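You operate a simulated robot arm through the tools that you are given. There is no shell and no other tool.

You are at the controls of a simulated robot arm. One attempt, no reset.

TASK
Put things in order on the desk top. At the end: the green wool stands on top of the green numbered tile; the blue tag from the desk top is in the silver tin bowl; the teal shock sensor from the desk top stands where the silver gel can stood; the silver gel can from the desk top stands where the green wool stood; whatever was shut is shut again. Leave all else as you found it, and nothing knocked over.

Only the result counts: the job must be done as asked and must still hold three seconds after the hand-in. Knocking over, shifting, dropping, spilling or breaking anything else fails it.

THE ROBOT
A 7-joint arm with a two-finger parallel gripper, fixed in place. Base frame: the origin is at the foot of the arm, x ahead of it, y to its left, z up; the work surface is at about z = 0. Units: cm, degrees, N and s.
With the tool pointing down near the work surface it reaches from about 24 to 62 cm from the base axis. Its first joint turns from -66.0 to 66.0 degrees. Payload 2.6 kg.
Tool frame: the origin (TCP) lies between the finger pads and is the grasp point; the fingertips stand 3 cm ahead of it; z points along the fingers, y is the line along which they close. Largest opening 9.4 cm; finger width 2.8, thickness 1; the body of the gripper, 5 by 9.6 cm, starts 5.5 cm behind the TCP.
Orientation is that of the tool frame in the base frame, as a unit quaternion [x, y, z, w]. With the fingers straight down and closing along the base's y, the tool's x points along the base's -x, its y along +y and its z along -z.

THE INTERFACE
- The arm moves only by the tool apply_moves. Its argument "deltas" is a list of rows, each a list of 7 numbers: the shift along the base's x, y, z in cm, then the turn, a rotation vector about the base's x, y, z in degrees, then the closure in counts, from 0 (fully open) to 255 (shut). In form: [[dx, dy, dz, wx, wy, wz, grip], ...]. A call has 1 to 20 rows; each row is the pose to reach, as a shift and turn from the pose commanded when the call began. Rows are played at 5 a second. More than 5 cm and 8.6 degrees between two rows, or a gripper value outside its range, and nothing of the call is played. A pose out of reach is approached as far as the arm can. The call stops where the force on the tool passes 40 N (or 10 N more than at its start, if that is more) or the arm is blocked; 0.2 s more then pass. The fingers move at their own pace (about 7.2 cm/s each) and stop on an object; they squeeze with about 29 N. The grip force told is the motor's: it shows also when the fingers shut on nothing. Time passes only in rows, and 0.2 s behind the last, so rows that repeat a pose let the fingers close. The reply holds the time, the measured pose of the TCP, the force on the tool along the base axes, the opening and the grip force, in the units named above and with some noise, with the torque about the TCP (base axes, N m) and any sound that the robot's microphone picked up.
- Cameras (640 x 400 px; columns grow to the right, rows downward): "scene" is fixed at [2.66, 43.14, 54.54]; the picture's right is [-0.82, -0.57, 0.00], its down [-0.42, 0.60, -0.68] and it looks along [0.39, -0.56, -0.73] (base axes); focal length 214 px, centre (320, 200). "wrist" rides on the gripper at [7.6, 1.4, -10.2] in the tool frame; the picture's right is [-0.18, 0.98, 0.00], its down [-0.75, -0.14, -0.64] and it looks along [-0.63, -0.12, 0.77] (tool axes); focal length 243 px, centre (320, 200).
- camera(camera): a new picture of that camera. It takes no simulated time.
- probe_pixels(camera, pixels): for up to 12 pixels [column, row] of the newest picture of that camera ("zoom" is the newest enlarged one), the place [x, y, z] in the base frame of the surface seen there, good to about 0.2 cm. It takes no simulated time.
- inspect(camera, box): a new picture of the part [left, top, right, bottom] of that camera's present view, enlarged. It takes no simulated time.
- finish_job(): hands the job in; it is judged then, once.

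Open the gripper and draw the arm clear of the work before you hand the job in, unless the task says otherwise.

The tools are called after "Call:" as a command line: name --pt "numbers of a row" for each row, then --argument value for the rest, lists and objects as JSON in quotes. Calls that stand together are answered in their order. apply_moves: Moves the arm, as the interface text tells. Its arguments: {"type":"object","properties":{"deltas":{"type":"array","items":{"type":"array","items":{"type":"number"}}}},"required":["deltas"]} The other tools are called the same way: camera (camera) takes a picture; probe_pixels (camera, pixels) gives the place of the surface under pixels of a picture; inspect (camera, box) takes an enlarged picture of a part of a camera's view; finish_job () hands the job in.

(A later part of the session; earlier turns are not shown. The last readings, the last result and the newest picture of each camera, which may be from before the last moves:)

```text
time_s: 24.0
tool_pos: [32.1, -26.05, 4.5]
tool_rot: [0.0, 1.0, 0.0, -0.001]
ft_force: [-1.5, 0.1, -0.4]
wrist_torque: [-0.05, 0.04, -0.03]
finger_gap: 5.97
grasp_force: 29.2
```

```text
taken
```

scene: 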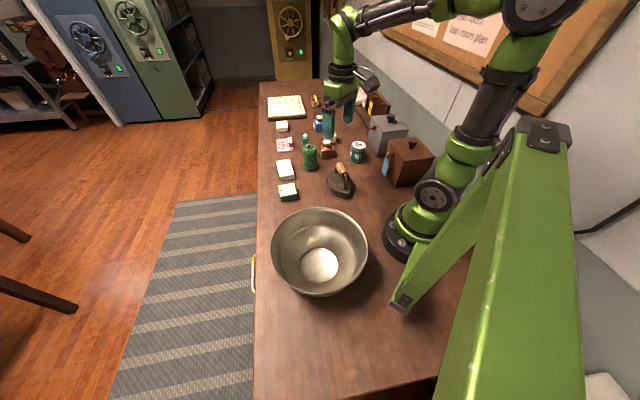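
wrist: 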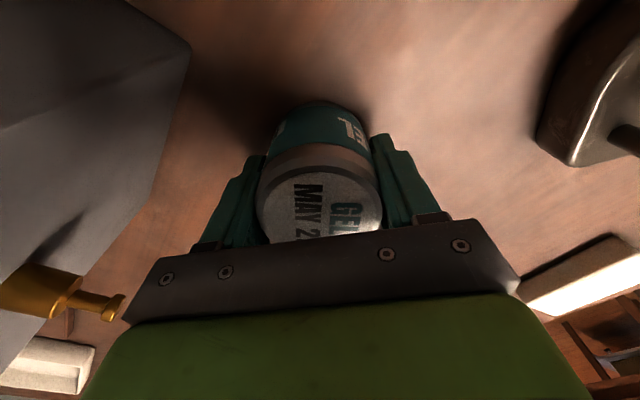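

The can is held (gap 5.97). I lift 10 cm and carry it over the ink bottles toward the wool's old spot (44.5, -10.5).

Call:
apply_moves --pt "0 0 1.5 0 0 0 255" --pt "0 0 4 0 0 0 255" --pt "0 0 7 0 0 0 255" --pt "0 0 10 0 0 0 255" --pt "2.5 3.1 10 0 0 0 255" --pt "5 6.2 10 0 0 0 255" --pt "7.5 9.3 10 0 0 0 255" --pt "10 12.4 10 0 0 0 255" --pt "12.5 15.55 10 0 0 0 255" --pt "12.5 15.55 10 0 0 0 255" --pt "12.5 15.55 10 0 0 0 255"

Call:
apply_moves --pt "0 0 0 0 0 0 255"

Call:
camera --camera "wrist"

Call:
inspect --camera "scene" --box '[265, 90, 365, 180]'

```text
time_s: 26.4
tool_pos: [44.04, -10.82, 14.44]
tool_rot: [0.0, 1.0, 0.0, 0.0]
ft_force: [0.3, -1.2, -1.3]
wrist_torque: [-0.03, -0.01, 0.0]
finger_gap: 5.94
grasp_force: 28.5
```

```text
time_s: 26.8
tool_pos: [44.04, -10.84, 14.37]
tool_rot: [0.001, 1.0, -0.001, -0.001]
ft_force: [-0.7, 0.0, -1.4]
wrist_torque: [-0.01, 0.03, 0.04]
finger_gap: 5.94
grasp_force: 29.1
```

```text
taken
```

wrist: 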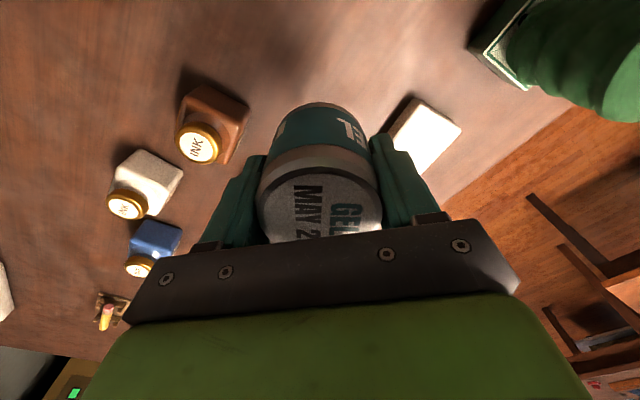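

```text
4.44 times, centred on (315, 135) of scene
```

zoom: 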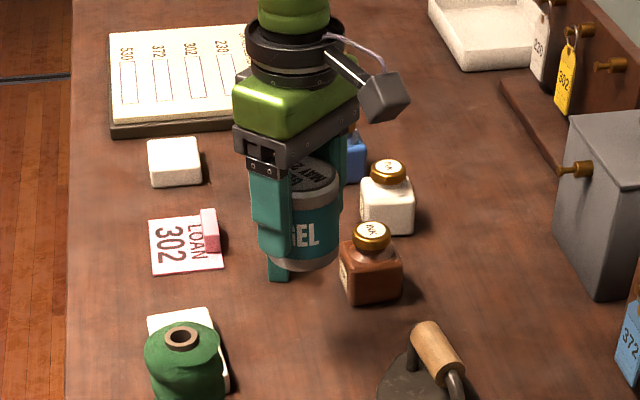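

TCP reads (44.04, -10.83, 14.4); target is (44.6, -10.5). I correct and lower to z≈5.4 (can bottom ~0.8 up).

Call:
apply_moves --pt "0.56 0.33 0 0 0 0 255" --pt "0.56 0.33 -3 0 0 0 255" --pt "0.56 0.33 -6 0 0 0 255" --pt "0.56 0.33 -9 0 0 0 255" --pt "0.56 0.33 -9 0 0 0 255"

Call:
apply_moves --pt "0 0 0 0 0 0 255"

Call:
apply_moves --pt "0 0 0 0 0 0 255"

Call:
inspect --camera "scene" --box '[280, 120, 350, 190]'

```text
time_s: 28.0
tool_pos: [45.11, -10.13, 5.39]
tool_rot: [0.0, 1.0, 0.0, 0.0]
ft_force: [0.8, 0.1, -2.4]
wrist_torque: [0.02, -0.02, 0.0]
finger_gap: 5.93
grasp_force: 29.0
```

```text
time_s: 28.4
tool_pos: [45.02, -10.17, 5.4]
tool_rot: [0.0, 1.0, 0.0, 0.0]
ft_force: [0.5, 0.1, -2.6]
wrist_torque: [0.0, 0.0, 0.0]
finger_gap: 5.91
grasp_force: 29.0
```

```text
time_s: 28.8
tool_pos: [45.08, -10.24, 5.49]
tool_rot: [0.001, 1.0, 0.0, -0.001]
ft_force: [0.8, -0.5, -1.3]
wrist_torque: [0.01, 0.02, -0.01]
finger_gap: 5.95
grasp_force: 28.7
```

```text
5.71 times, centred on (315, 155) of scene
```

zoom: 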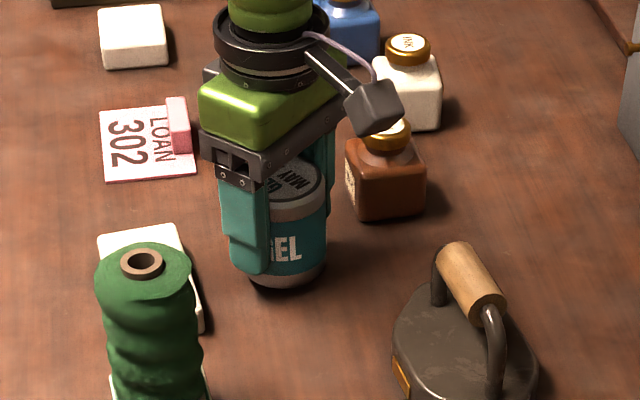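

TCP is (45.07, -10.18, 5.42); I correct by (-0.45, -0.32) at this height and re-read.

Call:
apply_moves --pt "-0.45 -0.32 0 0 0 0 255" --pt "-0.45 -0.32 0 0 0 0 255"

Call:
apply_moves --pt "0 0 0 0 0 0 255"

Call:
apply_moves --pt "0 0 0 0 0 0 255"

Call:
camera --camera "wrist"

Call:
probe_pixels --camera "wrist" --pixels '[[310, 108], [275, 130], [350, 115], [310, 125], [290, 150], [355, 150], [300, 200], [345, 200]]'

```text
time_s: 29.4
tool_pos: [44.62, -10.6, 5.53]
tool_rot: [0.0, 1.0, 0.0, 0.0]
ft_force: [-0.3, 0.1, -1.5]
wrist_torque: [0.01, -0.01, -0.01]
finger_gap: 5.92
grasp_force: 29.0
```

```text
time_s: 29.8
tool_pos: [44.63, -10.62, 5.46]
tool_rot: [0.001, 1.0, 0.0, 0.001]
ft_force: [0.0, -0.3, -1.5]
wrist_torque: [-0.02, -0.01, 0.01]
finger_gap: 5.94
grasp_force: 29.1
```

```text
time_s: 30.2
tool_pos: [44.51, -10.38, 5.65]
tool_rot: [0.0, 1.0, 0.001, -0.001]
ft_force: [-0.3, 0.4, -2.1]
wrist_torque: [-0.02, -0.01, 0.0]
finger_gap: 5.96
grasp_force: 29.2
```

```text
taken
```

wrist: 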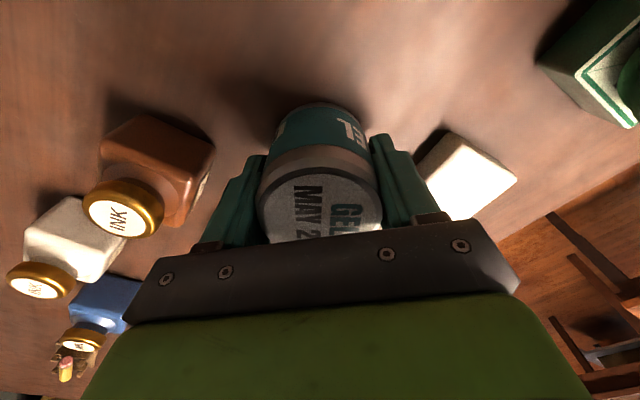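

```text
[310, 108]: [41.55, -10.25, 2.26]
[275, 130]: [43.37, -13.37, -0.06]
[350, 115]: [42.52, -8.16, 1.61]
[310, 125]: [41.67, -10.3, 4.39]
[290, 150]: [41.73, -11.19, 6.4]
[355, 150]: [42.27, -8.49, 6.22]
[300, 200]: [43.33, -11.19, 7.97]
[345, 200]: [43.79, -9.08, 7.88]
```

The can's near face at x≈41.6 puts its axis at ≈(44.55, -10.5): on target. I lower in small steps until contact.

Call:
apply_moves --pt "0 0 -0.3 0 0 0 255" --pt "0 0 -0.5 0 0 0 255" --pt "0 0 -0.6 0 0 0 255" --pt "0 0 -0.6 0 0 0 255"

Call:
apply_moves --pt "0 0 0 0 0 0 255"

```text
time_s: 31.2
tool_pos: [44.6, -10.69, 4.89]
tool_rot: [0.0, 1.0, 0.0, 0.0]
ft_force: [-0.3, -0.2, -1.8]
wrist_torque: [0.0, 0.01, 0.03]
finger_gap: 5.93
grasp_force: 28.8
```

```text
time_s: 31.6
tool_pos: [44.56, -10.63, 4.88]
tool_rot: [0.0, 1.0, 0.0, 0.0]
ft_force: [-0.5, -1.1, -1.5]
wrist_torque: [-0.04, -0.01, 0.04]
finger_gap: 5.93
grasp_force: 28.9
```

Still hovering (force -1.5 N is the can's weight). I correct y by +0.12 and lower further in 0.1 steps.

Call:
apply_moves --pt "0 0.12 -0.1 0 0 0 255" --pt "0 0.12 -0.2 0 0 0 255" --pt "0 0.12 -0.2 0 0 0 255"

Call:
apply_moves --pt "0 0 -0.07 0 0 0 255" --pt "0 0 -0.07 0 0 0 255"

```text
time_s: 32.4
tool_pos: [44.56, -10.45, 4.77]
tool_rot: [0.0, 1.0, 0.0, 0.0]
ft_force: [-0.2, -0.2, -1.7]
wrist_torque: [0.0, 0.0, 0.0]
finger_gap: 5.93
grasp_force: 29.1
```

```text
time_s: 33.0
tool_pos: [44.51, -10.48, 4.76]
tool_rot: [0.0, 1.0, 0.0, 0.0]
ft_force: [-0.4, -0.6, -2.1]
wrist_torque: [-0.01, 0.01, 0.02]
finger_gap: 5.93
grasp_force: 28.7
```

Position (44.53, -10.47) is right; I keep stepping down toward contact.

Call:
apply_moves --pt "0 0 -0.08 0 0 0 255" --pt "0 0 -0.08 0 0 0 255"

Call:
apply_moves --pt "0 0 -0.08 0 0 0 255" --pt "0 0 -0.08 0 0 0 255"

```text
time_s: 33.6
tool_pos: [44.53, -10.48, 4.87]
tool_rot: [-0.001, 1.0, -0.001, 0.0]
ft_force: [0.9, -0.4, -1.7]
wrist_torque: [-0.01, -0.01, 0.01]
finger_gap: 5.93
grasp_force: 29.2
```

```text
time_s: 34.2
tool_pos: [44.51, -10.52, 4.73]
tool_rot: [0.0, 1.0, -0.001, 0.0]
ft_force: [0.0, -0.4, -1.2]
wrist_torque: [0.02, -0.02, 0.0]
finger_gap: 5.9
grasp_force: 28.7
```

Call:
apply_moves --pt "0 0 -0.12 0 0 0 255" --pt "0 0 -0.12 0 0 0 255"

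Call:
inspect --camera "scene" --box '[300, 145, 330, 175]'

```text
time_s: 34.8
tool_pos: [44.46, -10.54, 4.61]
tool_rot: [0.0, 1.0, 0.0, 0.0]
ft_force: [-7.8, -1.7, 18.8]
wrist_torque: [0.09, 0.45, 0.04]
finger_gap: 5.93
grasp_force: 29.0
```

```text
13.33 times, centred on (315, 160) of scene
```

zoom: 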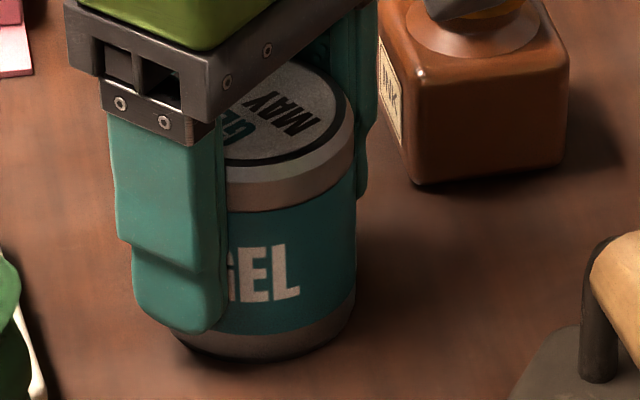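

Contact made (18.8 N). I ease up slightly, open to ~8.3 cm, then rise.

Call:
apply_moves --pt "0 0 0.12 0 0 0 255" --pt "0 0 0.12 0 0 0 85" --pt "0 0 0.12 0 0 0 30" --pt "0 0 0.12 0 0 0 30" --pt "0 0 0.12 0 0 0 30"

Call:
apply_moves --pt "0 0 2 0 0 0 30" --pt "0 0 5 0 0 0 30" --pt "0 0 9 0 0 0 30" --pt "0 0 12 0 0 0 30" --pt "0 0 15 0 0 0 30" --pt "0 0 15 0 0 0 30"

Call:
camera --camera "wrist"

Call:
inspect --camera "scene" --box '[265, 100, 385, 210]'

```text
time_s: 36.0
tool_pos: [44.47, -10.46, 4.52]
tool_rot: [0.0, 1.0, 0.0, 0.0]
ft_force: [0.2, -1.1, -0.3]
wrist_torque: [0.01, -0.02, -0.02]
finger_gap: 8.31
grasp_force: 0.1
```

```text
time_s: 37.4
tool_pos: [44.48, -10.5, 19.61]
tool_rot: [0.0, 1.0, 0.001, 0.0]
ft_force: [-0.5, -0.3, 0.1]
wrist_torque: [-0.01, -0.01, -0.01]
finger_gap: 8.3
grasp_force: 0.0
```

```text
taken
```

wrist: 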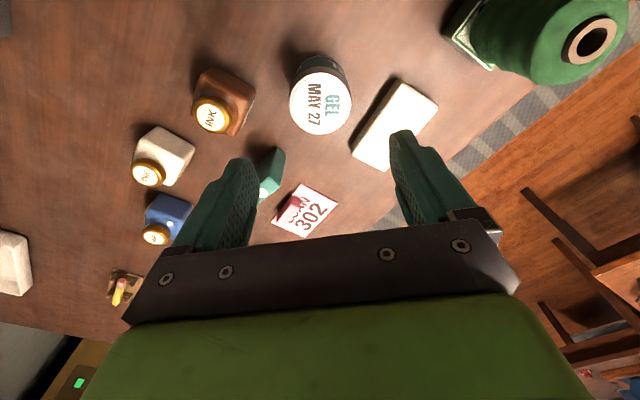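

```text
3.64 times, centred on (325, 155) of scene
```

zoom: 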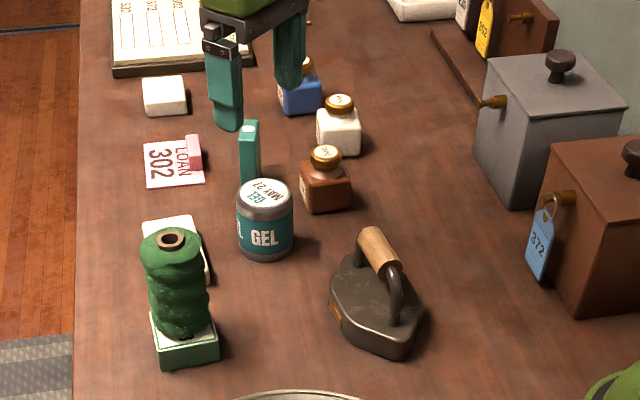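

The can stands at the wool's old spot. I probe its lid to verify the position and examine the teal sensor at wrist (270,170).

Call:
probe_pixels --camera "wrist" --pixels '[[320, 102], [294, 102], [347, 100], [320, 78], [321, 128], [290, 104], [352, 100]]'

Call:
inspect --camera "scene" --box '[290, 122, 326, 158]'

```text
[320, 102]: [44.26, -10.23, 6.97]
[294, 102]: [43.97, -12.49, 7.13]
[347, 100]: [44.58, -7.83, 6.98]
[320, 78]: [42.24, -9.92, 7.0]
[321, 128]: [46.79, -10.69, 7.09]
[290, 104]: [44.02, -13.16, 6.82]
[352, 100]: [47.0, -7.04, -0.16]
```

```text
11.11 times, centred on (308, 140) of scene
```

zoom: 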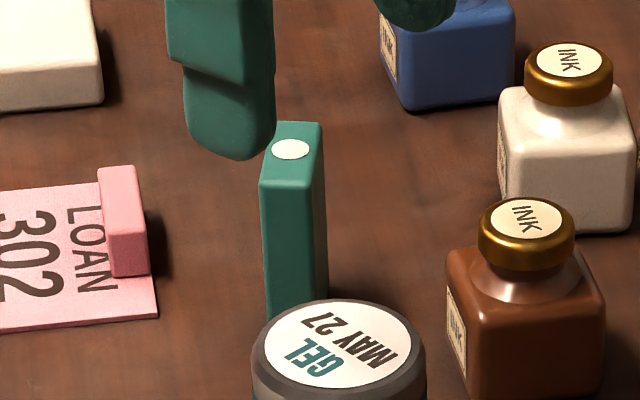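

I zoom on the can's lid from the wrist for a finer position check, and view the sensor in the wrist view too.

Call:
inspect --camera "wrist" --box '[270, 50, 370, 150]'

Call:
probe_pixels --camera "zoom" --pixels '[[320, 210], [215, 210], [425, 205], [318, 105], [322, 308], [250, 130], [390, 290], [250, 285], [390, 130]]'

```text
4.00 times, centred on (320, 100) of wrist
```

zoom: 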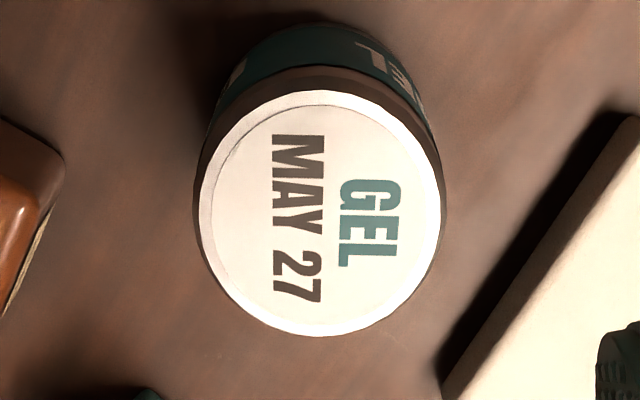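

```text
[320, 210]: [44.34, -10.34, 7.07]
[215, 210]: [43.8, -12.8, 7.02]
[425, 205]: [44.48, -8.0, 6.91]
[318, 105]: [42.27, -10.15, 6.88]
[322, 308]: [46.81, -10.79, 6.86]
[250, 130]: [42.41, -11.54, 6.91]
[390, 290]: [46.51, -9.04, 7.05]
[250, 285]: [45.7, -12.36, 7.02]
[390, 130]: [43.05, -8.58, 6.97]
```

Can centre ≈ (44.4, -10.4), good. Next the teal sensor near (52.5, -19): I move above it at fingertip height ~16 to see its footprint.

Call:
apply_moves --pt "2 -2.1 0 0 0 0 0" --pt "4 -4.2 0 0 0 0 0" --pt "6 -6.3 0 0 0 0 0" --pt "8 -8.4 0 0 0 0 0" --pt "8 -8.4 0 0 0 0 0"

Call:
camera --camera "wrist"

Call:
inspect --camera "wrist" --box '[240, 60, 400, 180]'

```text
time_s: 38.6
tool_pos: [52.43, -18.76, 19.43]
tool_rot: [0.0, 1.0, 0.0, 0.001]
ft_force: [0.3, 0.3, 0.4]
wrist_torque: [0.0, -0.02, -0.02]
finger_gap: 9.4
grasp_force: 0.0
```

```text
taken
```

wrist: 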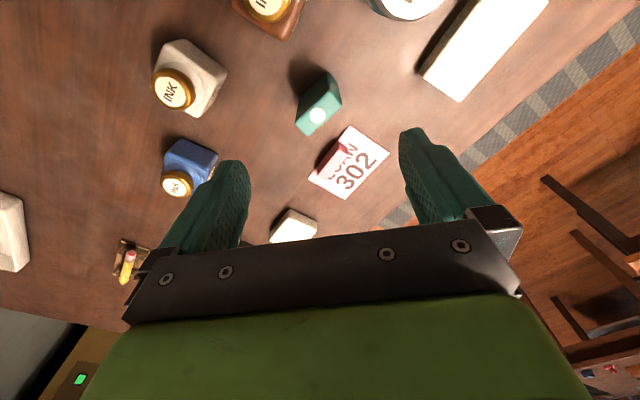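

```text
3.33 times, centred on (320, 120) of wrist
```

zoom: 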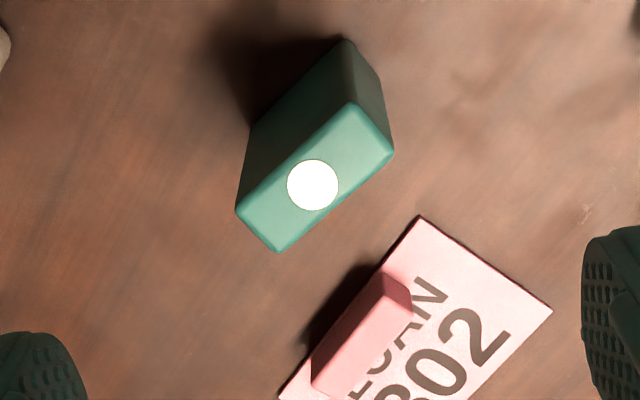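

The sensor's top is a rectangle with corners near zoom (350,103), (393,152), (278,252), (236,210). I probe these plus the base edges.

Call:
probe_pixels --camera "zoom" --pixels '[[350, 110], [388, 150], [278, 246], [242, 211], [312, 183], [315, 177], [345, 42], [383, 88], [251, 130], [300, 100], [372, 90], [243, 180]]'

Call:
apply_moves --pt "0 0 0 0 0 0 0"

```text
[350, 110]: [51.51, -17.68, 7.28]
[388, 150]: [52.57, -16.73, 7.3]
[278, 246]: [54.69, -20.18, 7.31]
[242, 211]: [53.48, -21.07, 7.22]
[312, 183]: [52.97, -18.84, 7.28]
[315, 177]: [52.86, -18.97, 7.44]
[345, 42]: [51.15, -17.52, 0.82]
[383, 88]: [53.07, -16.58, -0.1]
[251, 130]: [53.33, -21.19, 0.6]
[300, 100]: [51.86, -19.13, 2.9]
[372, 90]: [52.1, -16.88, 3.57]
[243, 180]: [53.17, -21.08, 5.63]
```

```text
time_s: 39.0
tool_pos: [52.48, -18.73, 19.41]
tool_rot: [0.0, 1.0, 0.001, 0.0]
ft_force: [0.4, 0.5, 0.0]
wrist_torque: [-0.04, -0.05, 0.0]
finger_gap: 9.41
grasp_force: 0.1
```

Sensor: centre ≈ (53.03, -18.9), long axis at -59° (length ~4.2, thickness ~1.7, height 7.4). I probe the nearby card and ink bottles to check finger clearance for a grasp across its thin side.

Call:
probe_pixels --camera "zoom" --pixels '[[420, 222], [385, 278], [408, 300], [320, 380], [545, 310], [5, 40]]'

Call:
probe_pixels --camera "wrist" --pixels '[[192, 78], [225, 72], [205, 115], [190, 160], [215, 155], [172, 90], [178, 183], [420, 18], [440, 90]]'

```text
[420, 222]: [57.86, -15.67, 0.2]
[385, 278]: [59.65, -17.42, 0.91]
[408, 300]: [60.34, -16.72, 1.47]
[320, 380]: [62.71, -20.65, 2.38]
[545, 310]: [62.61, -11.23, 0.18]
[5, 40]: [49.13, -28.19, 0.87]
```

```text
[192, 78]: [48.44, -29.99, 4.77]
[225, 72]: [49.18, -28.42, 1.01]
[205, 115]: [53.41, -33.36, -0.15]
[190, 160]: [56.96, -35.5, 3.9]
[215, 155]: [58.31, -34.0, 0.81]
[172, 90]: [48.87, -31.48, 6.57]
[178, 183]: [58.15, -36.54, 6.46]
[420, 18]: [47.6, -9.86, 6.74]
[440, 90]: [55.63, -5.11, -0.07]
```

Clearance is fine with a 5 cm opening. I rotate the tool by -59.2° about z at this height and shift to the sensor's centre.

Call:
apply_moves --pt "0.1 0 0 0 0 -7.4 60" --pt "0.2 0 0 0 0 -14.8 119" --pt "0.3 0 0 0 0 -22.2 119" --pt "0.4 0 0 0 0 -29.6 119" --pt "0.5 -0.1 0 0 0 -37 119" --pt "0.58 -0.1 0 0 0 -44.4 119" --pt "0.58 -0.15 0 0 0 -51.8 119" --pt "0.58 -0.15 0 0 0 -59.2 119" --pt "0.58 -0.15 0 0 0 -59.2 119" --pt "0.58 -0.15 0 0 0 -59.2 119"

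Call:
apply_moves --pt "0 0 0 0 0 0 119"

Call:
camera --camera "wrist"

Call:
inspect --camera "wrist" --box '[220, 60, 420, 220]'

```text
time_s: 41.2
tool_pos: [53.22, -19.0, 19.67]
tool_rot: [0.494, 0.869, 0.0, 0.0]
ft_force: [0.4, 0.8, 0.2]
wrist_torque: [0.01, 0.0, -0.02]
finger_gap: 5.03
grasp_force: 0.1
```

```text
time_s: 41.6
tool_pos: [53.14, -19.02, 19.62]
tool_rot: [0.494, 0.87, 0.0, 0.0]
ft_force: [0.4, 0.3, -0.5]
wrist_torque: [-0.02, 0.0, -0.04]
finger_gap: 5.01
grasp_force: 0.0
```

```text
taken
```

wrist: 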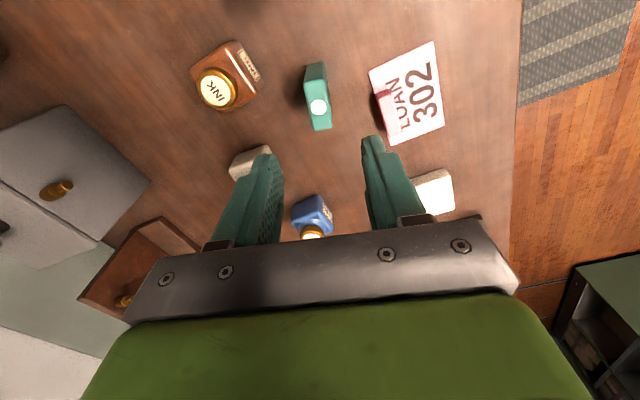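

```text
2.50 times, centred on (320, 140) of wrist
```

zoom: 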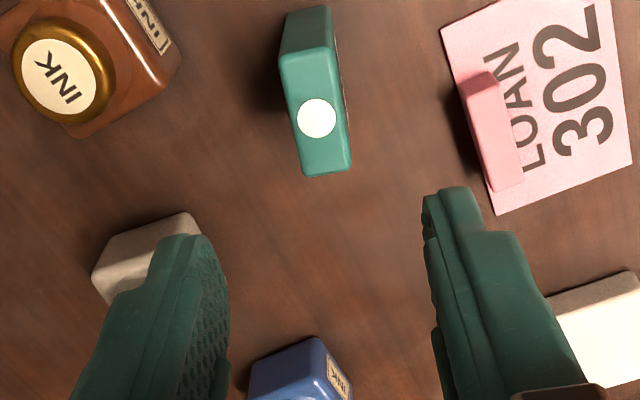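

The sensor sits between the finger directions. I re-probe its top from this angle to refine centre and yaw.

Call:
probe_pixels --camera "zoom" --pixels '[[284, 58], [334, 52], [348, 163], [304, 172], [316, 118], [310, 55], [326, 168], [293, 115], [341, 110], [288, 15], [325, 10]]'

```text
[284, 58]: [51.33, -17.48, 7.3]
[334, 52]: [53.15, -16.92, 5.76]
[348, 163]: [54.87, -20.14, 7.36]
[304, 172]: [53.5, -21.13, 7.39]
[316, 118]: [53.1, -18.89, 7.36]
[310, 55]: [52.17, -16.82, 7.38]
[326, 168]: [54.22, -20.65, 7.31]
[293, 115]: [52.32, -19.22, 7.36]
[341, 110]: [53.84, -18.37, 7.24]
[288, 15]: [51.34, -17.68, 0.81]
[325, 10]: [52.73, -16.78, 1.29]
```

Sensor centre ≈ (53.1, -18.87). I correct by (-0.08, +0.12) and descend in steps to z≈5.2.

Call:
apply_moves --pt "-0.08 0.12 -2 0 0 0 119" --pt "-0.08 0.12 -5 0 0 0 119" --pt "-0.08 0.12 -8 0 0 0 119" --pt "-0.08 0.12 -8 0 0 0 119"

Call:
apply_moves --pt "0 0 0 0 0 0 119"

Call:
camera --camera "wrist"

```text
time_s: 42.6
tool_pos: [53.07, -18.98, 11.54]
tool_rot: [0.494, 0.87, 0.0, 0.0]
ft_force: [-1.3, 0.8, -0.3]
wrist_torque: [0.0, -0.02, 0.0]
finger_gap: 5.01
grasp_force: 0.0
```

```text
time_s: 43.0
tool_pos: [53.13, -18.95, 11.62]
tool_rot: [0.495, 0.869, 0.0, 0.0]
ft_force: [-0.1, 0.5, -0.5]
wrist_torque: [-0.01, -0.01, -0.01]
finger_gap: 4.99
grasp_force: 0.0
```

```text
taken
```

wrist: 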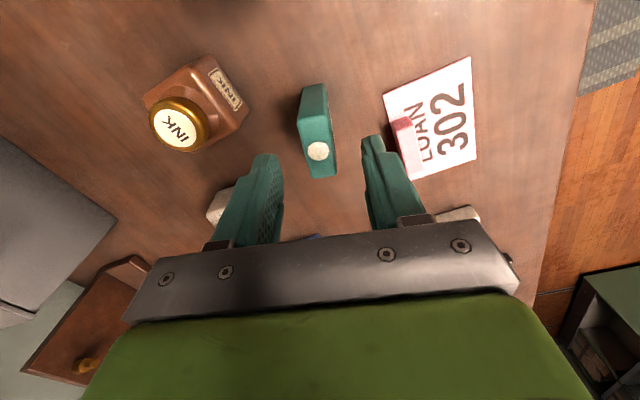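

The sensor is centred between the fingers; TCP (53.1, -18.96, 11.6). I continue down to z≈5 and re-read.

Call:
apply_moves --pt "0 0.05 -2 0 0 0 119" --pt "0 0.05 -4 0 0 0 119" --pt "0 0.05 -6.5 0 0 0 119" --pt "0 0.05 -6.5 0 0 0 119"

Call:
apply_moves --pt "0 0 0 0 0 0 119"

Call:
camera --camera "wrist"

```text
time_s: 44.0
tool_pos: [52.91, -18.63, 4.89]
tool_rot: [0.494, 0.869, 0.0, 0.001]
ft_force: [0.7, 0.7, 0.0]
wrist_torque: [0.01, -0.02, -0.02]
finger_gap: 5.01
grasp_force: 0.0
```

```text
time_s: 44.4
tool_pos: [52.94, -18.73, 4.78]
tool_rot: [0.495, 0.869, 0.0, 0.0]
ft_force: [-0.4, 0.0, 0.5]
wrist_torque: [-0.01, 0.01, 0.02]
finger_gap: 5.01
grasp_force: 0.1
```

```text
taken
```

wrist: 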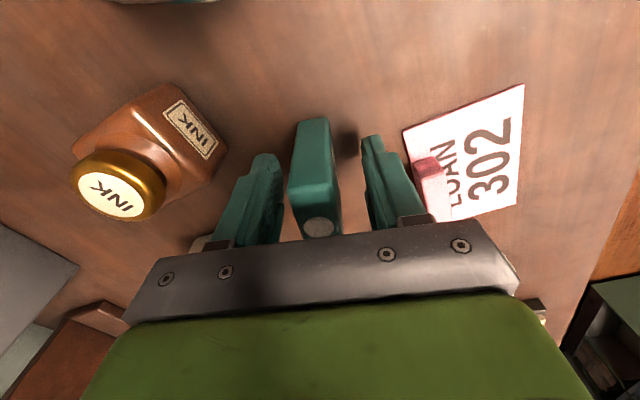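

TCP is (52.93, -18.68); I nudge by (+0.15, -0.17) so the grasp is centred and close on the sensor.

Call:
apply_moves --pt "0.15 -0.17 0 0 0 0 119" --pt "0.15 -0.17 0 0 0 0 119" --pt "0.15 -0.17 0 0 0 0 180" --pt "0.15 -0.17 0 0 0 0 255" --pt "0.15 -0.17 0 0 0 0 255" --pt "0.15 -0.17 0 0 0 0 255" --pt "0.15 -0.17 0 0 0 0 255"

Call:
apply_moves --pt "0 0 0 0 0 0 255"

Call:
camera --camera "wrist"

```text
time_s: 46.0
tool_pos: [53.14, -18.99, 4.92]
tool_rot: [0.494, 0.87, 0.0, 0.001]
ft_force: [0.3, -0.1, -0.2]
wrist_torque: [-0.02, 0.01, 0.01]
finger_gap: 2.39
grasp_force: 28.8
```

```text
time_s: 46.4
tool_pos: [53.16, -18.89, 4.94]
tool_rot: [0.494, 0.87, 0.0, 0.0]
ft_force: [-0.6, 0.6, -0.5]
wrist_torque: [-0.01, 0.0, -0.01]
finger_gap: 2.4
grasp_force: 29.2
```

```text
taken
```

wrist: 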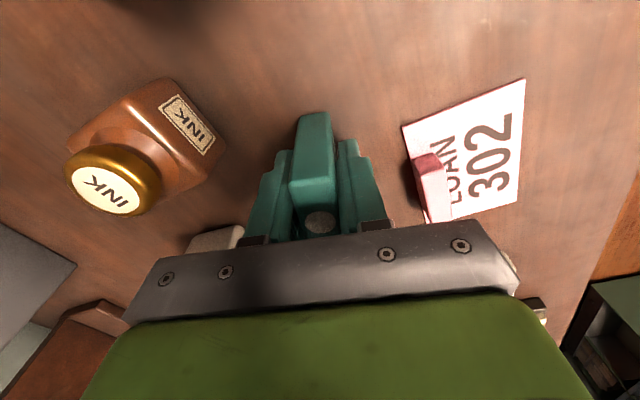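

The sensor is held (gap 2.4). I lift gently 10 cm, then carry it slowly with soft starts/stops to above the can's old spot (31.94, -26.05).

Call:
apply_moves --pt "0 0 0.4 0 0 0 255" --pt "0 0 1.2 0 0 0 255" --pt "0 0 2.4 0 0 0 255" --pt "0 0 4 0 0 0 255" --pt "0 0 5.8 0 0 0 255" --pt "0 0 7.6 0 0 0 255" --pt "0 0 9 0 0 0 255" --pt "0 0 9.8 0 0 0 255" --pt "0 0 10 0 0 0 255" --pt "0 0 10 0 0 0 255"

Call:
apply_moves --pt "-0.6 -0.2 0 0 0 0 255" --pt "-1.8 -0.6 0 0 0 0 255" --pt "-3.4 -1.1 0 0 0 0 255" --pt "-5.2 -1.7 0 0 0 0 255" --pt "-7.2 -2.4 0 0 0 0 255" --pt "-9.2 -3.1 0 0 0 0 255" --pt "-11.2 -3.8 0 0 0 0 255" --pt "-13.2 -4.4 0 0 0 0 255" --pt "-15.2 -5.1 0 0 0 0 255" --pt "-17 -5.7 0 0 0 0 255" --pt "-18.6 -6.2 0 0 0 0 255" --pt "-19.9 -6.7 0 0 0 0 255" --pt "-20.8 -7 0 0 0 0 255" --pt "-21.2 -7.1 0 0 0 0 255" --pt "-21.2 -7.1 0 0 0 0 255"

Call:
apply_moves --pt "0 0 0 0 0 0 255"

Call:
camera --camera "wrist"

Call:
inspect --camera "scene" --box '[300, 90, 420, 200]'

```text
time_s: 48.6
tool_pos: [53.12, -19.08, 15.1]
tool_rot: [0.494, 0.869, 0.0, 0.0]
ft_force: [0.3, -0.6, -1.2]
wrist_torque: [0.0, -0.01, 0.0]
finger_gap: 2.38
grasp_force: 29.5
```

```text
time_s: 51.8
tool_pos: [31.95, -26.07, 15.11]
tool_rot: [0.494, 0.869, 0.0, 0.0]
ft_force: [0.3, 0.2, -0.6]
wrist_torque: [-0.02, -0.01, 0.01]
finger_gap: 2.4
grasp_force: 29.4
```

```text
time_s: 52.2
tool_pos: [31.92, -26.07, 15.22]
tool_rot: [0.494, 0.87, 0.0, 0.0]
ft_force: [-0.5, 0.4, -1.3]
wrist_torque: [0.0, -0.03, -0.02]
finger_gap: 2.37
grasp_force: 28.3
```

```text
taken
```

wrist: 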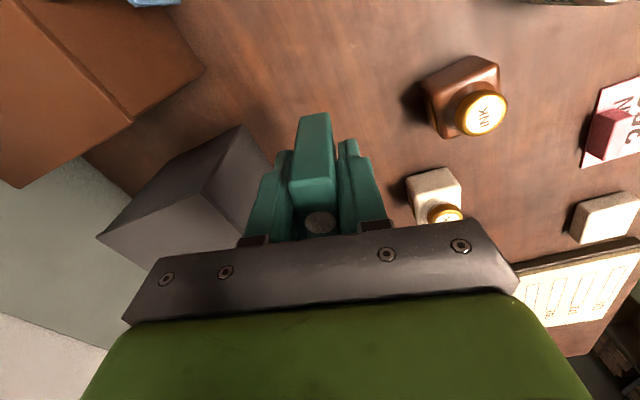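

```text
3.64 times, centred on (360, 145) of scene
```

zoom: 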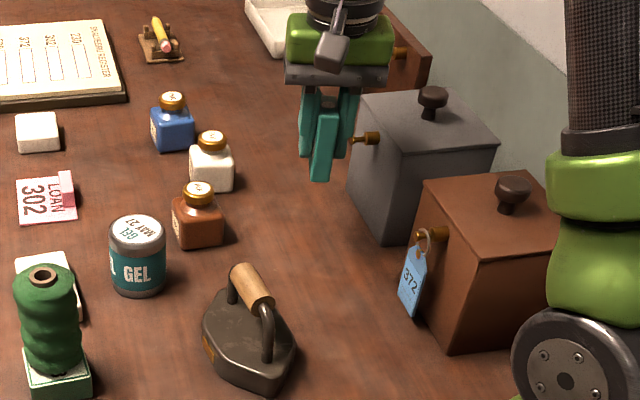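

TCP (31.93, -26.07, 15.15) is right over the target. I lower gently by 9.3 cm and re-read.

Call:
apply_moves --pt "0 0 -0.5 0 0 0 255" --pt "0 0 -1.5 0 0 0 255" --pt "0 0 -3 0 0 0 255" --pt "0 0 -4.7 0 0 0 255" --pt "0 0 -6.4 0 0 0 255" --pt "0 0 -7.8 0 0 0 255" --pt "0 0 -8.8 0 0 0 255" --pt "0 0 -9.3 0 0 0 255" --pt "0 0 -9.3 0 0 0 255"

Call:
apply_moves --pt "0 0 0 0 0 0 255"

Call:
inspect --camera "scene" --box '[330, 120, 390, 180]'

```text
time_s: 54.2
tool_pos: [31.96, -26.11, 5.87]
tool_rot: [0.495, 0.869, 0.0, 0.0]
ft_force: [-0.2, 0.2, -0.8]
wrist_torque: [-0.01, 0.0, 0.04]
finger_gap: 2.39
grasp_force: 28.9
```

```text
time_s: 54.6
tool_pos: [31.95, -26.15, 5.89]
tool_rot: [0.494, 0.87, 0.0, 0.0]
ft_force: [0.1, 0.2, -1.2]
wrist_torque: [-0.02, 0.0, -0.01]
finger_gap: 2.38
grasp_force: 29.1
```

```text
6.67 times, centred on (360, 150) of scene
```

zoom: 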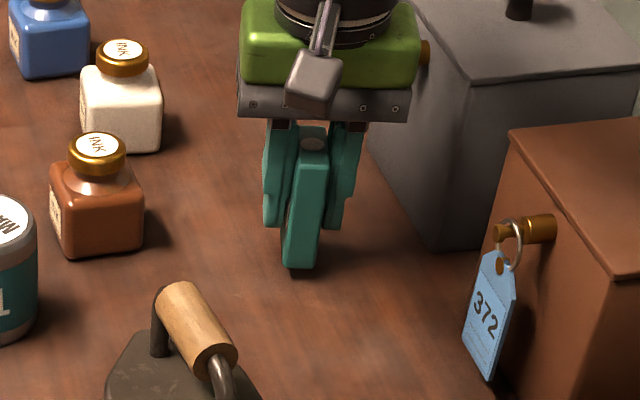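

Now at (31.95, -26.13, 5.88). I lower another 0.75 cm gently with a small y correction, then feel for contact.

Call:
apply_moves --pt "0 0.05 -0.2 0 0 0 255" --pt "0 0.08 -0.5 0 0 0 255" --pt "0 0.08 -0.75 0 0 0 255" --pt "0 0.08 -0.75 0 0 0 255"

Call:
apply_moves --pt "0 0 -0.08 0 0 0 255" --pt "0 0 -0.08 0 0 0 255"

```text
time_s: 55.6
tool_pos: [32.04, -26.09, 5.06]
tool_rot: [0.494, 0.869, 0.0, 0.0]
ft_force: [-0.3, -0.3, -1.9]
wrist_torque: [-0.01, 0.01, 0.02]
finger_gap: 2.35
grasp_force: 29.2
```

```text
time_s: 56.2
tool_pos: [32.04, -26.0, 4.97]
tool_rot: [0.494, 0.869, -0.001, 0.001]
ft_force: [-0.4, 1.0, -0.5]
wrist_torque: [0.02, 0.02, -0.04]
finger_gap: 2.37
grasp_force: 29.0
```

Call:
apply_moves --pt "0 0 -0.05 0 0 0 255" --pt "0 0 -0.05 0 0 0 255"

Call:
apply_moves --pt "0 0 -0.05 0 0 0 255" --pt "0 0 -0.05 0 0 0 255"

```text
time_s: 56.8
tool_pos: [32.01, -26.03, 4.96]
tool_rot: [0.494, 0.87, 0.0, 0.0]
ft_force: [-0.6, 1.9, 5.1]
wrist_torque: [0.1, 0.09, -0.02]
finger_gap: 2.37
grasp_force: 29.5
```

```text
time_s: 57.4
tool_pos: [31.86, -25.96, 4.94]
tool_rot: [0.494, 0.869, 0.0, 0.001]
ft_force: [2.6, -0.4, 8.3]
wrist_torque: [0.16, -0.04, -0.04]
finger_gap: 2.36
grasp_force: 29.4
```

Contact is felt (5–8 N). I ease up 0.05 and open to about 4.5 cm in small steps.

Call:
apply_moves --pt "0 0 0.06 0 0 0 255" --pt "0 0 0.06 0 0 0 190" --pt "0 0 0.06 0 0 0 170" --pt "0 0 0.06 0 0 0 140" --pt "0 0 0.06 0 0 0 119" --pt "0 0 0.06 0 0 0 119"

Call:
inspect --camera "scene" --box '[330, 120, 390, 180]'

Call:
camera --camera "wrist"

```text
time_s: 58.8
tool_pos: [31.86, -26.04, 4.94]
tool_rot: [0.495, 0.869, 0.0, -0.001]
ft_force: [-0.5, -0.1, -0.7]
wrist_torque: [0.0, 0.03, 0.02]
finger_gap: 5.0
grasp_force: 0.0
```

```text
6.67 times, centred on (360, 150) of scene
```

zoom: 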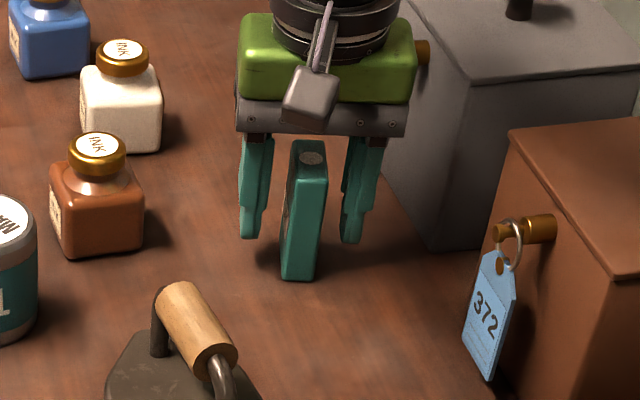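

```text
taken
```

wrist: 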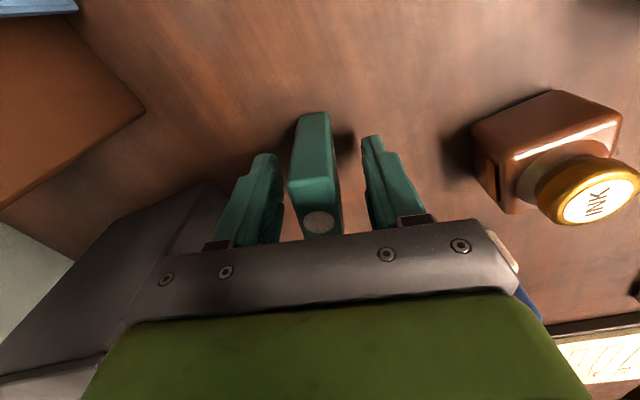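

The sensor stands upright between the open fingers. I rise straight up 15 cm.

Call:
apply_moves --pt "0 0 0.8 0 0 0 119" --pt "0 0 2.5 0 0 0 119" --pt "0 0 5 0 0 0 119" --pt "0 0 8.5 0 0 0 119" --pt "0 0 12 0 0 0 119" --pt "0 0 15 0 0 0 119" --pt "0 0 15 0 0 0 119"

Call:
camera --camera "wrist"

Call:
inspect --camera "scene" --box '[300, 110, 420, 200]'

```text
time_s: 60.4
tool_pos: [32.11, -26.21, 20.01]
tool_rot: [0.494, 0.869, 0.0, -0.001]
ft_force: [0.2, -0.3, -0.1]
wrist_torque: [0.02, 0.01, 0.01]
finger_gap: 5.01
grasp_force: 0.1
```

```text
taken
```

wrist: 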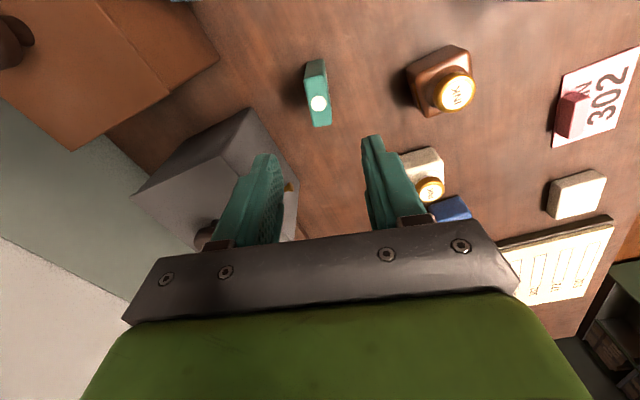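

```text
4.44 times, centred on (360, 155) of scene
```

zoom: 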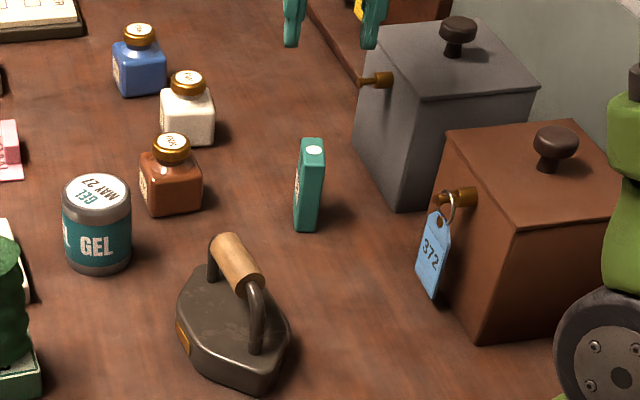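

The sensor stands. I check its final position by probing its top in a wrist zoom.

Call:
inspect --camera "wrist" --box '[280, 40, 360, 140]'

Call:
probe_pixels --camera "zoom" --pixels '[[265, 180], [350, 165], [373, 335], [300, 345], [315, 250], [278, 255], [355, 245]]'

```text
4.00 times, centred on (320, 90) of wrist
```

zoom: 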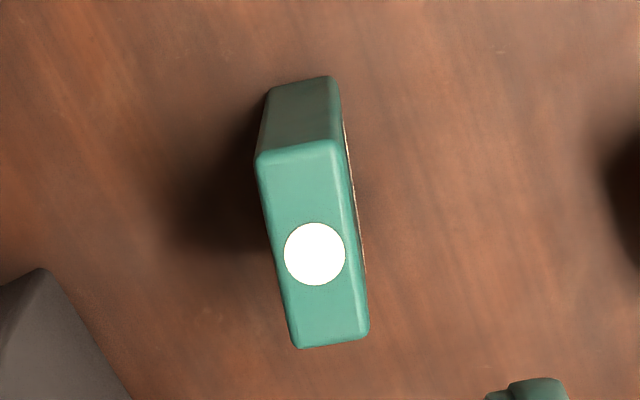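

```text
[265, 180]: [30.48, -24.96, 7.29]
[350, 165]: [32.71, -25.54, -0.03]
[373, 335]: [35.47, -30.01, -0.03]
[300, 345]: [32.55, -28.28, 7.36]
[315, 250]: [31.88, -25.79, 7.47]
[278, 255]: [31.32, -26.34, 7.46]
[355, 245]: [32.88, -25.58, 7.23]
```

Sensor centre ≈ (31.95, -25.95): good. Now the tag: I need the fingers to close along its width (tool y at about -44°), camera on the outer side, so I rotate a further -74.8° while moving to a free area and raising.

Call:
apply_moves --pt "-0.4 1.2 1 0 0 -7.5 92" --pt "-0.8 2.4 2 0 0 -15 92" --pt "-1.2 3.6 3 0 0 -22.5 92" --pt "-1.6 4.8 4 0 0 -30 92" --pt "-2 6 4 0 0 -37.5 92" --pt "-2.4 7.2 4 0 0 -45 92" --pt "-2.8 8.4 4 0 0 -52.5 92" --pt "-3.2 9.6 4 0 0 -60 92" --pt "-3.6 10.8 4 0 0 -67.5 92" --pt "-4 12 4 0 0 -74.8 92" --pt "-4 12 4 0 0 -74.8 92"

Call:
camera --camera "wrist"

Call:
camera --camera "scene"

```text
time_s: 62.8
tool_pos: [28.04, -14.19, 23.9]
tool_rot: [0.921, 0.39, -0.001, -0.001]
ft_force: [-0.1, 0.0, -0.6]
wrist_torque: [-0.02, 0.0, 0.0]
finger_gap: 6.0
grasp_force: 0.2
```

```text
taken
```

wrist: 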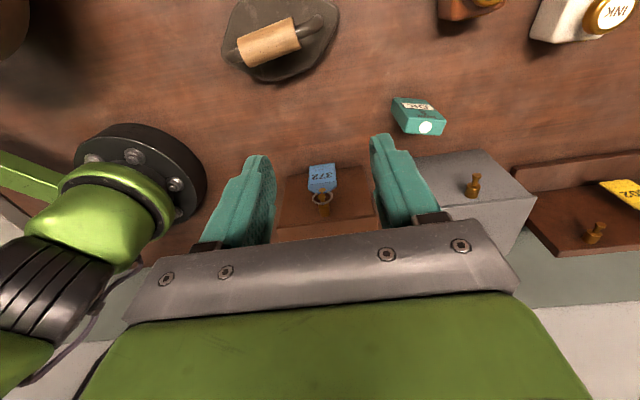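

```text
taken
```

scene: 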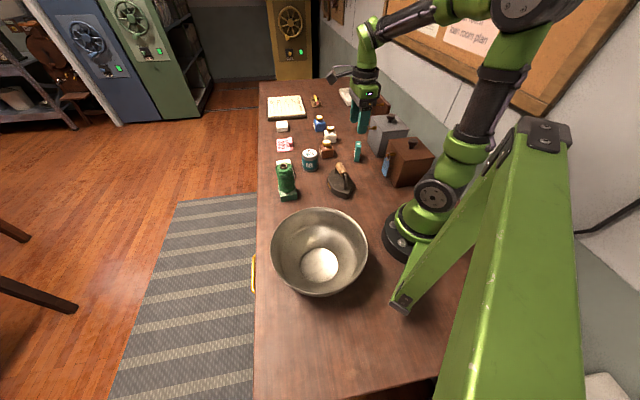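

The orientation is reached and the tag with its ring on the peg is straight ahead at wrist (322,185). I zoom in and probe its geometry.

Call:
inspect --camera "wrist" --box '[282, 155, 362, 230]'

Call:
inspect --camera "wrist" --box '[300, 155, 346, 220]'

```text
5.33 times, centred on (322, 192) of wrist
```

zoom: 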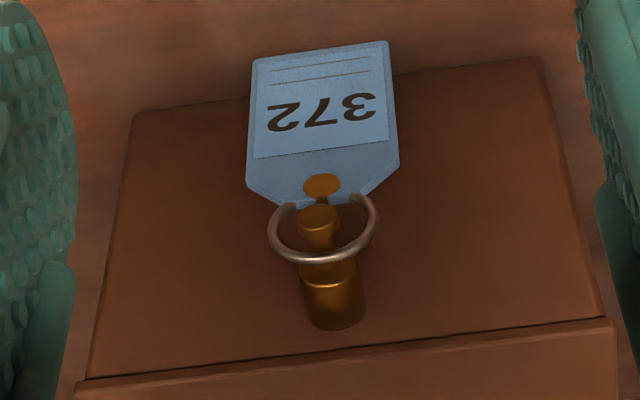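

```text
6.15 times, centred on (323, 188) of wrist
```

zoom: 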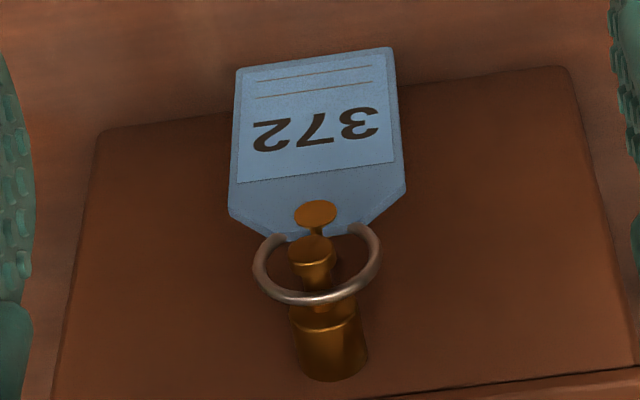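

Very clear view. I probe tag corners, ring, peg tip and base in this zoom.

Call:
probe_pixels --camera "zoom" --pixels '[[240, 75], [388, 55], [398, 185], [233, 205], [315, 120], [312, 248], [330, 330], [315, 301], [262, 270], [378, 250], [330, 370], [315, 213]]'

Call:
probe_pixels --camera "zoom" --pixels '[[150, 250], [550, 250], [120, 150], [540, 100], [600, 385], [90, 390], [330, 318], [310, 260], [316, 272], [300, 345], [363, 340], [345, 225]]'

```text
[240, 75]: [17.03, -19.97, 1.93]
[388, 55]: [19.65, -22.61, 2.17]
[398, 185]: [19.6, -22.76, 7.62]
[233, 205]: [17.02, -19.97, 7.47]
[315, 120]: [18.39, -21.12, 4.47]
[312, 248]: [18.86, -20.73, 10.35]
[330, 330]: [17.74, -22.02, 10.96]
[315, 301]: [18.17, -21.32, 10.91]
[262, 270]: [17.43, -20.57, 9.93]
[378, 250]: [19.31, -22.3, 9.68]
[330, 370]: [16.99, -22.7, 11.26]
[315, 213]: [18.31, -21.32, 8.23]
```

```text
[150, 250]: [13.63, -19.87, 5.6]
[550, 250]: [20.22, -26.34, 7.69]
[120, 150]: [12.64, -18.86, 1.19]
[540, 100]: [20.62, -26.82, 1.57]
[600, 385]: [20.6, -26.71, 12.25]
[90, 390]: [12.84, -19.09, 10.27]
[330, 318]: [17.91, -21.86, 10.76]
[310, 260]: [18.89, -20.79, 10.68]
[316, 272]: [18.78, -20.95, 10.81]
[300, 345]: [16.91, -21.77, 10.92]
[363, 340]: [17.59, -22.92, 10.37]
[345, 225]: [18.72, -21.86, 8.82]
```

Tag centre ≈ (18.3, -21.4), width 3.7 along -45°, ring ø≈2.5 with its top on the neck at z≈10.9; peg tip spans z≈10.0–10.9. I move above the grasp point (18.8, -20.9), 0.7 cm outside the tag plane, staying at z≈18.

Call:
apply_moves --pt "-2 -1.4 0 0 0 -1 92" --pt "-4 -2.9 0 0 0 -1 92" --pt "-6 -4.4 -1 0 0 -1 92" --pt "-8 -5.8 -3 0 0 -1 92" --pt "-9.2 -6.7 -5.5 0 0 -1 92" --pt "-9.2 -6.7 -5.5 0 0 -1 92"

Call:
apply_moves --pt "0 0 0 0 0 0 92"

Call:
camera --camera "wrist"

Call:
inspect --camera "scene" --box '[340, 80, 460, 200]'

```text
time_s: 64.2
tool_pos: [18.76, -20.74, 18.28]
tool_rot: [0.924, 0.383, 0.0, 0.0]
ft_force: [-0.2, 0.4, -0.6]
wrist_torque: [0.0, 0.02, -0.01]
finger_gap: 6.02
grasp_force: 0.0
```

```text
time_s: 64.6
tool_pos: [18.87, -20.71, 18.34]
tool_rot: [0.924, 0.382, 0.0, 0.0]
ft_force: [-0.8, -0.1, 0.0]
wrist_torque: [-0.04, 0.0, -0.03]
finger_gap: 5.99
grasp_force: 0.1
```

```text
taken
```

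wrist: 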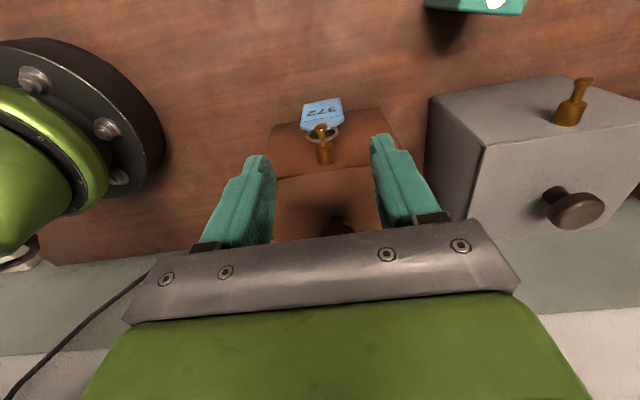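

```text
3.33 times, centred on (400, 140) of scene
```

zoom: 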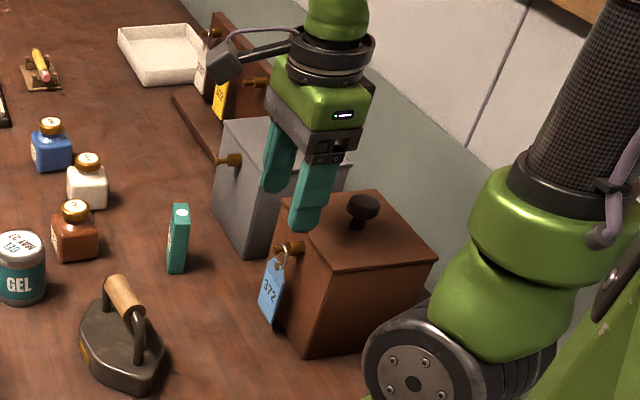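

I'm above; from this angle I re-probe tag, ring and peg to refine the lateral alignment before descending.

Call:
inspect --camera "wrist" --box '[285, 85, 361, 175]'

Call:
probe_pixels --camera "zoom" --pixels '[[245, 105], [405, 75], [410, 150], [250, 180], [320, 130], [320, 205], [325, 222], [250, 235], [385, 225], [340, 330], [130, 250], [520, 200]]'

```text
4.44 times, centred on (323, 130) of wrist
```

zoom: 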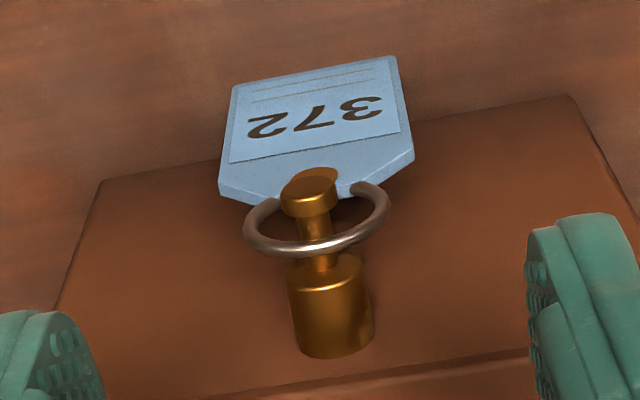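

```text
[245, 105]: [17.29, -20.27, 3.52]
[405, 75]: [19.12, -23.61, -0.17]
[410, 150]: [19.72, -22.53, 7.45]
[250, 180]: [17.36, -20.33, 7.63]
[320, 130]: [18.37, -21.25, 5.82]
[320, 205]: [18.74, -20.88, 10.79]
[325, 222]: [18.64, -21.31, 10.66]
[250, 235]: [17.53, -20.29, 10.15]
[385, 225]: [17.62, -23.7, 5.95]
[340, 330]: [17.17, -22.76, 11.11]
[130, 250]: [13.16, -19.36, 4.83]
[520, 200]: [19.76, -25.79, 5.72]
```

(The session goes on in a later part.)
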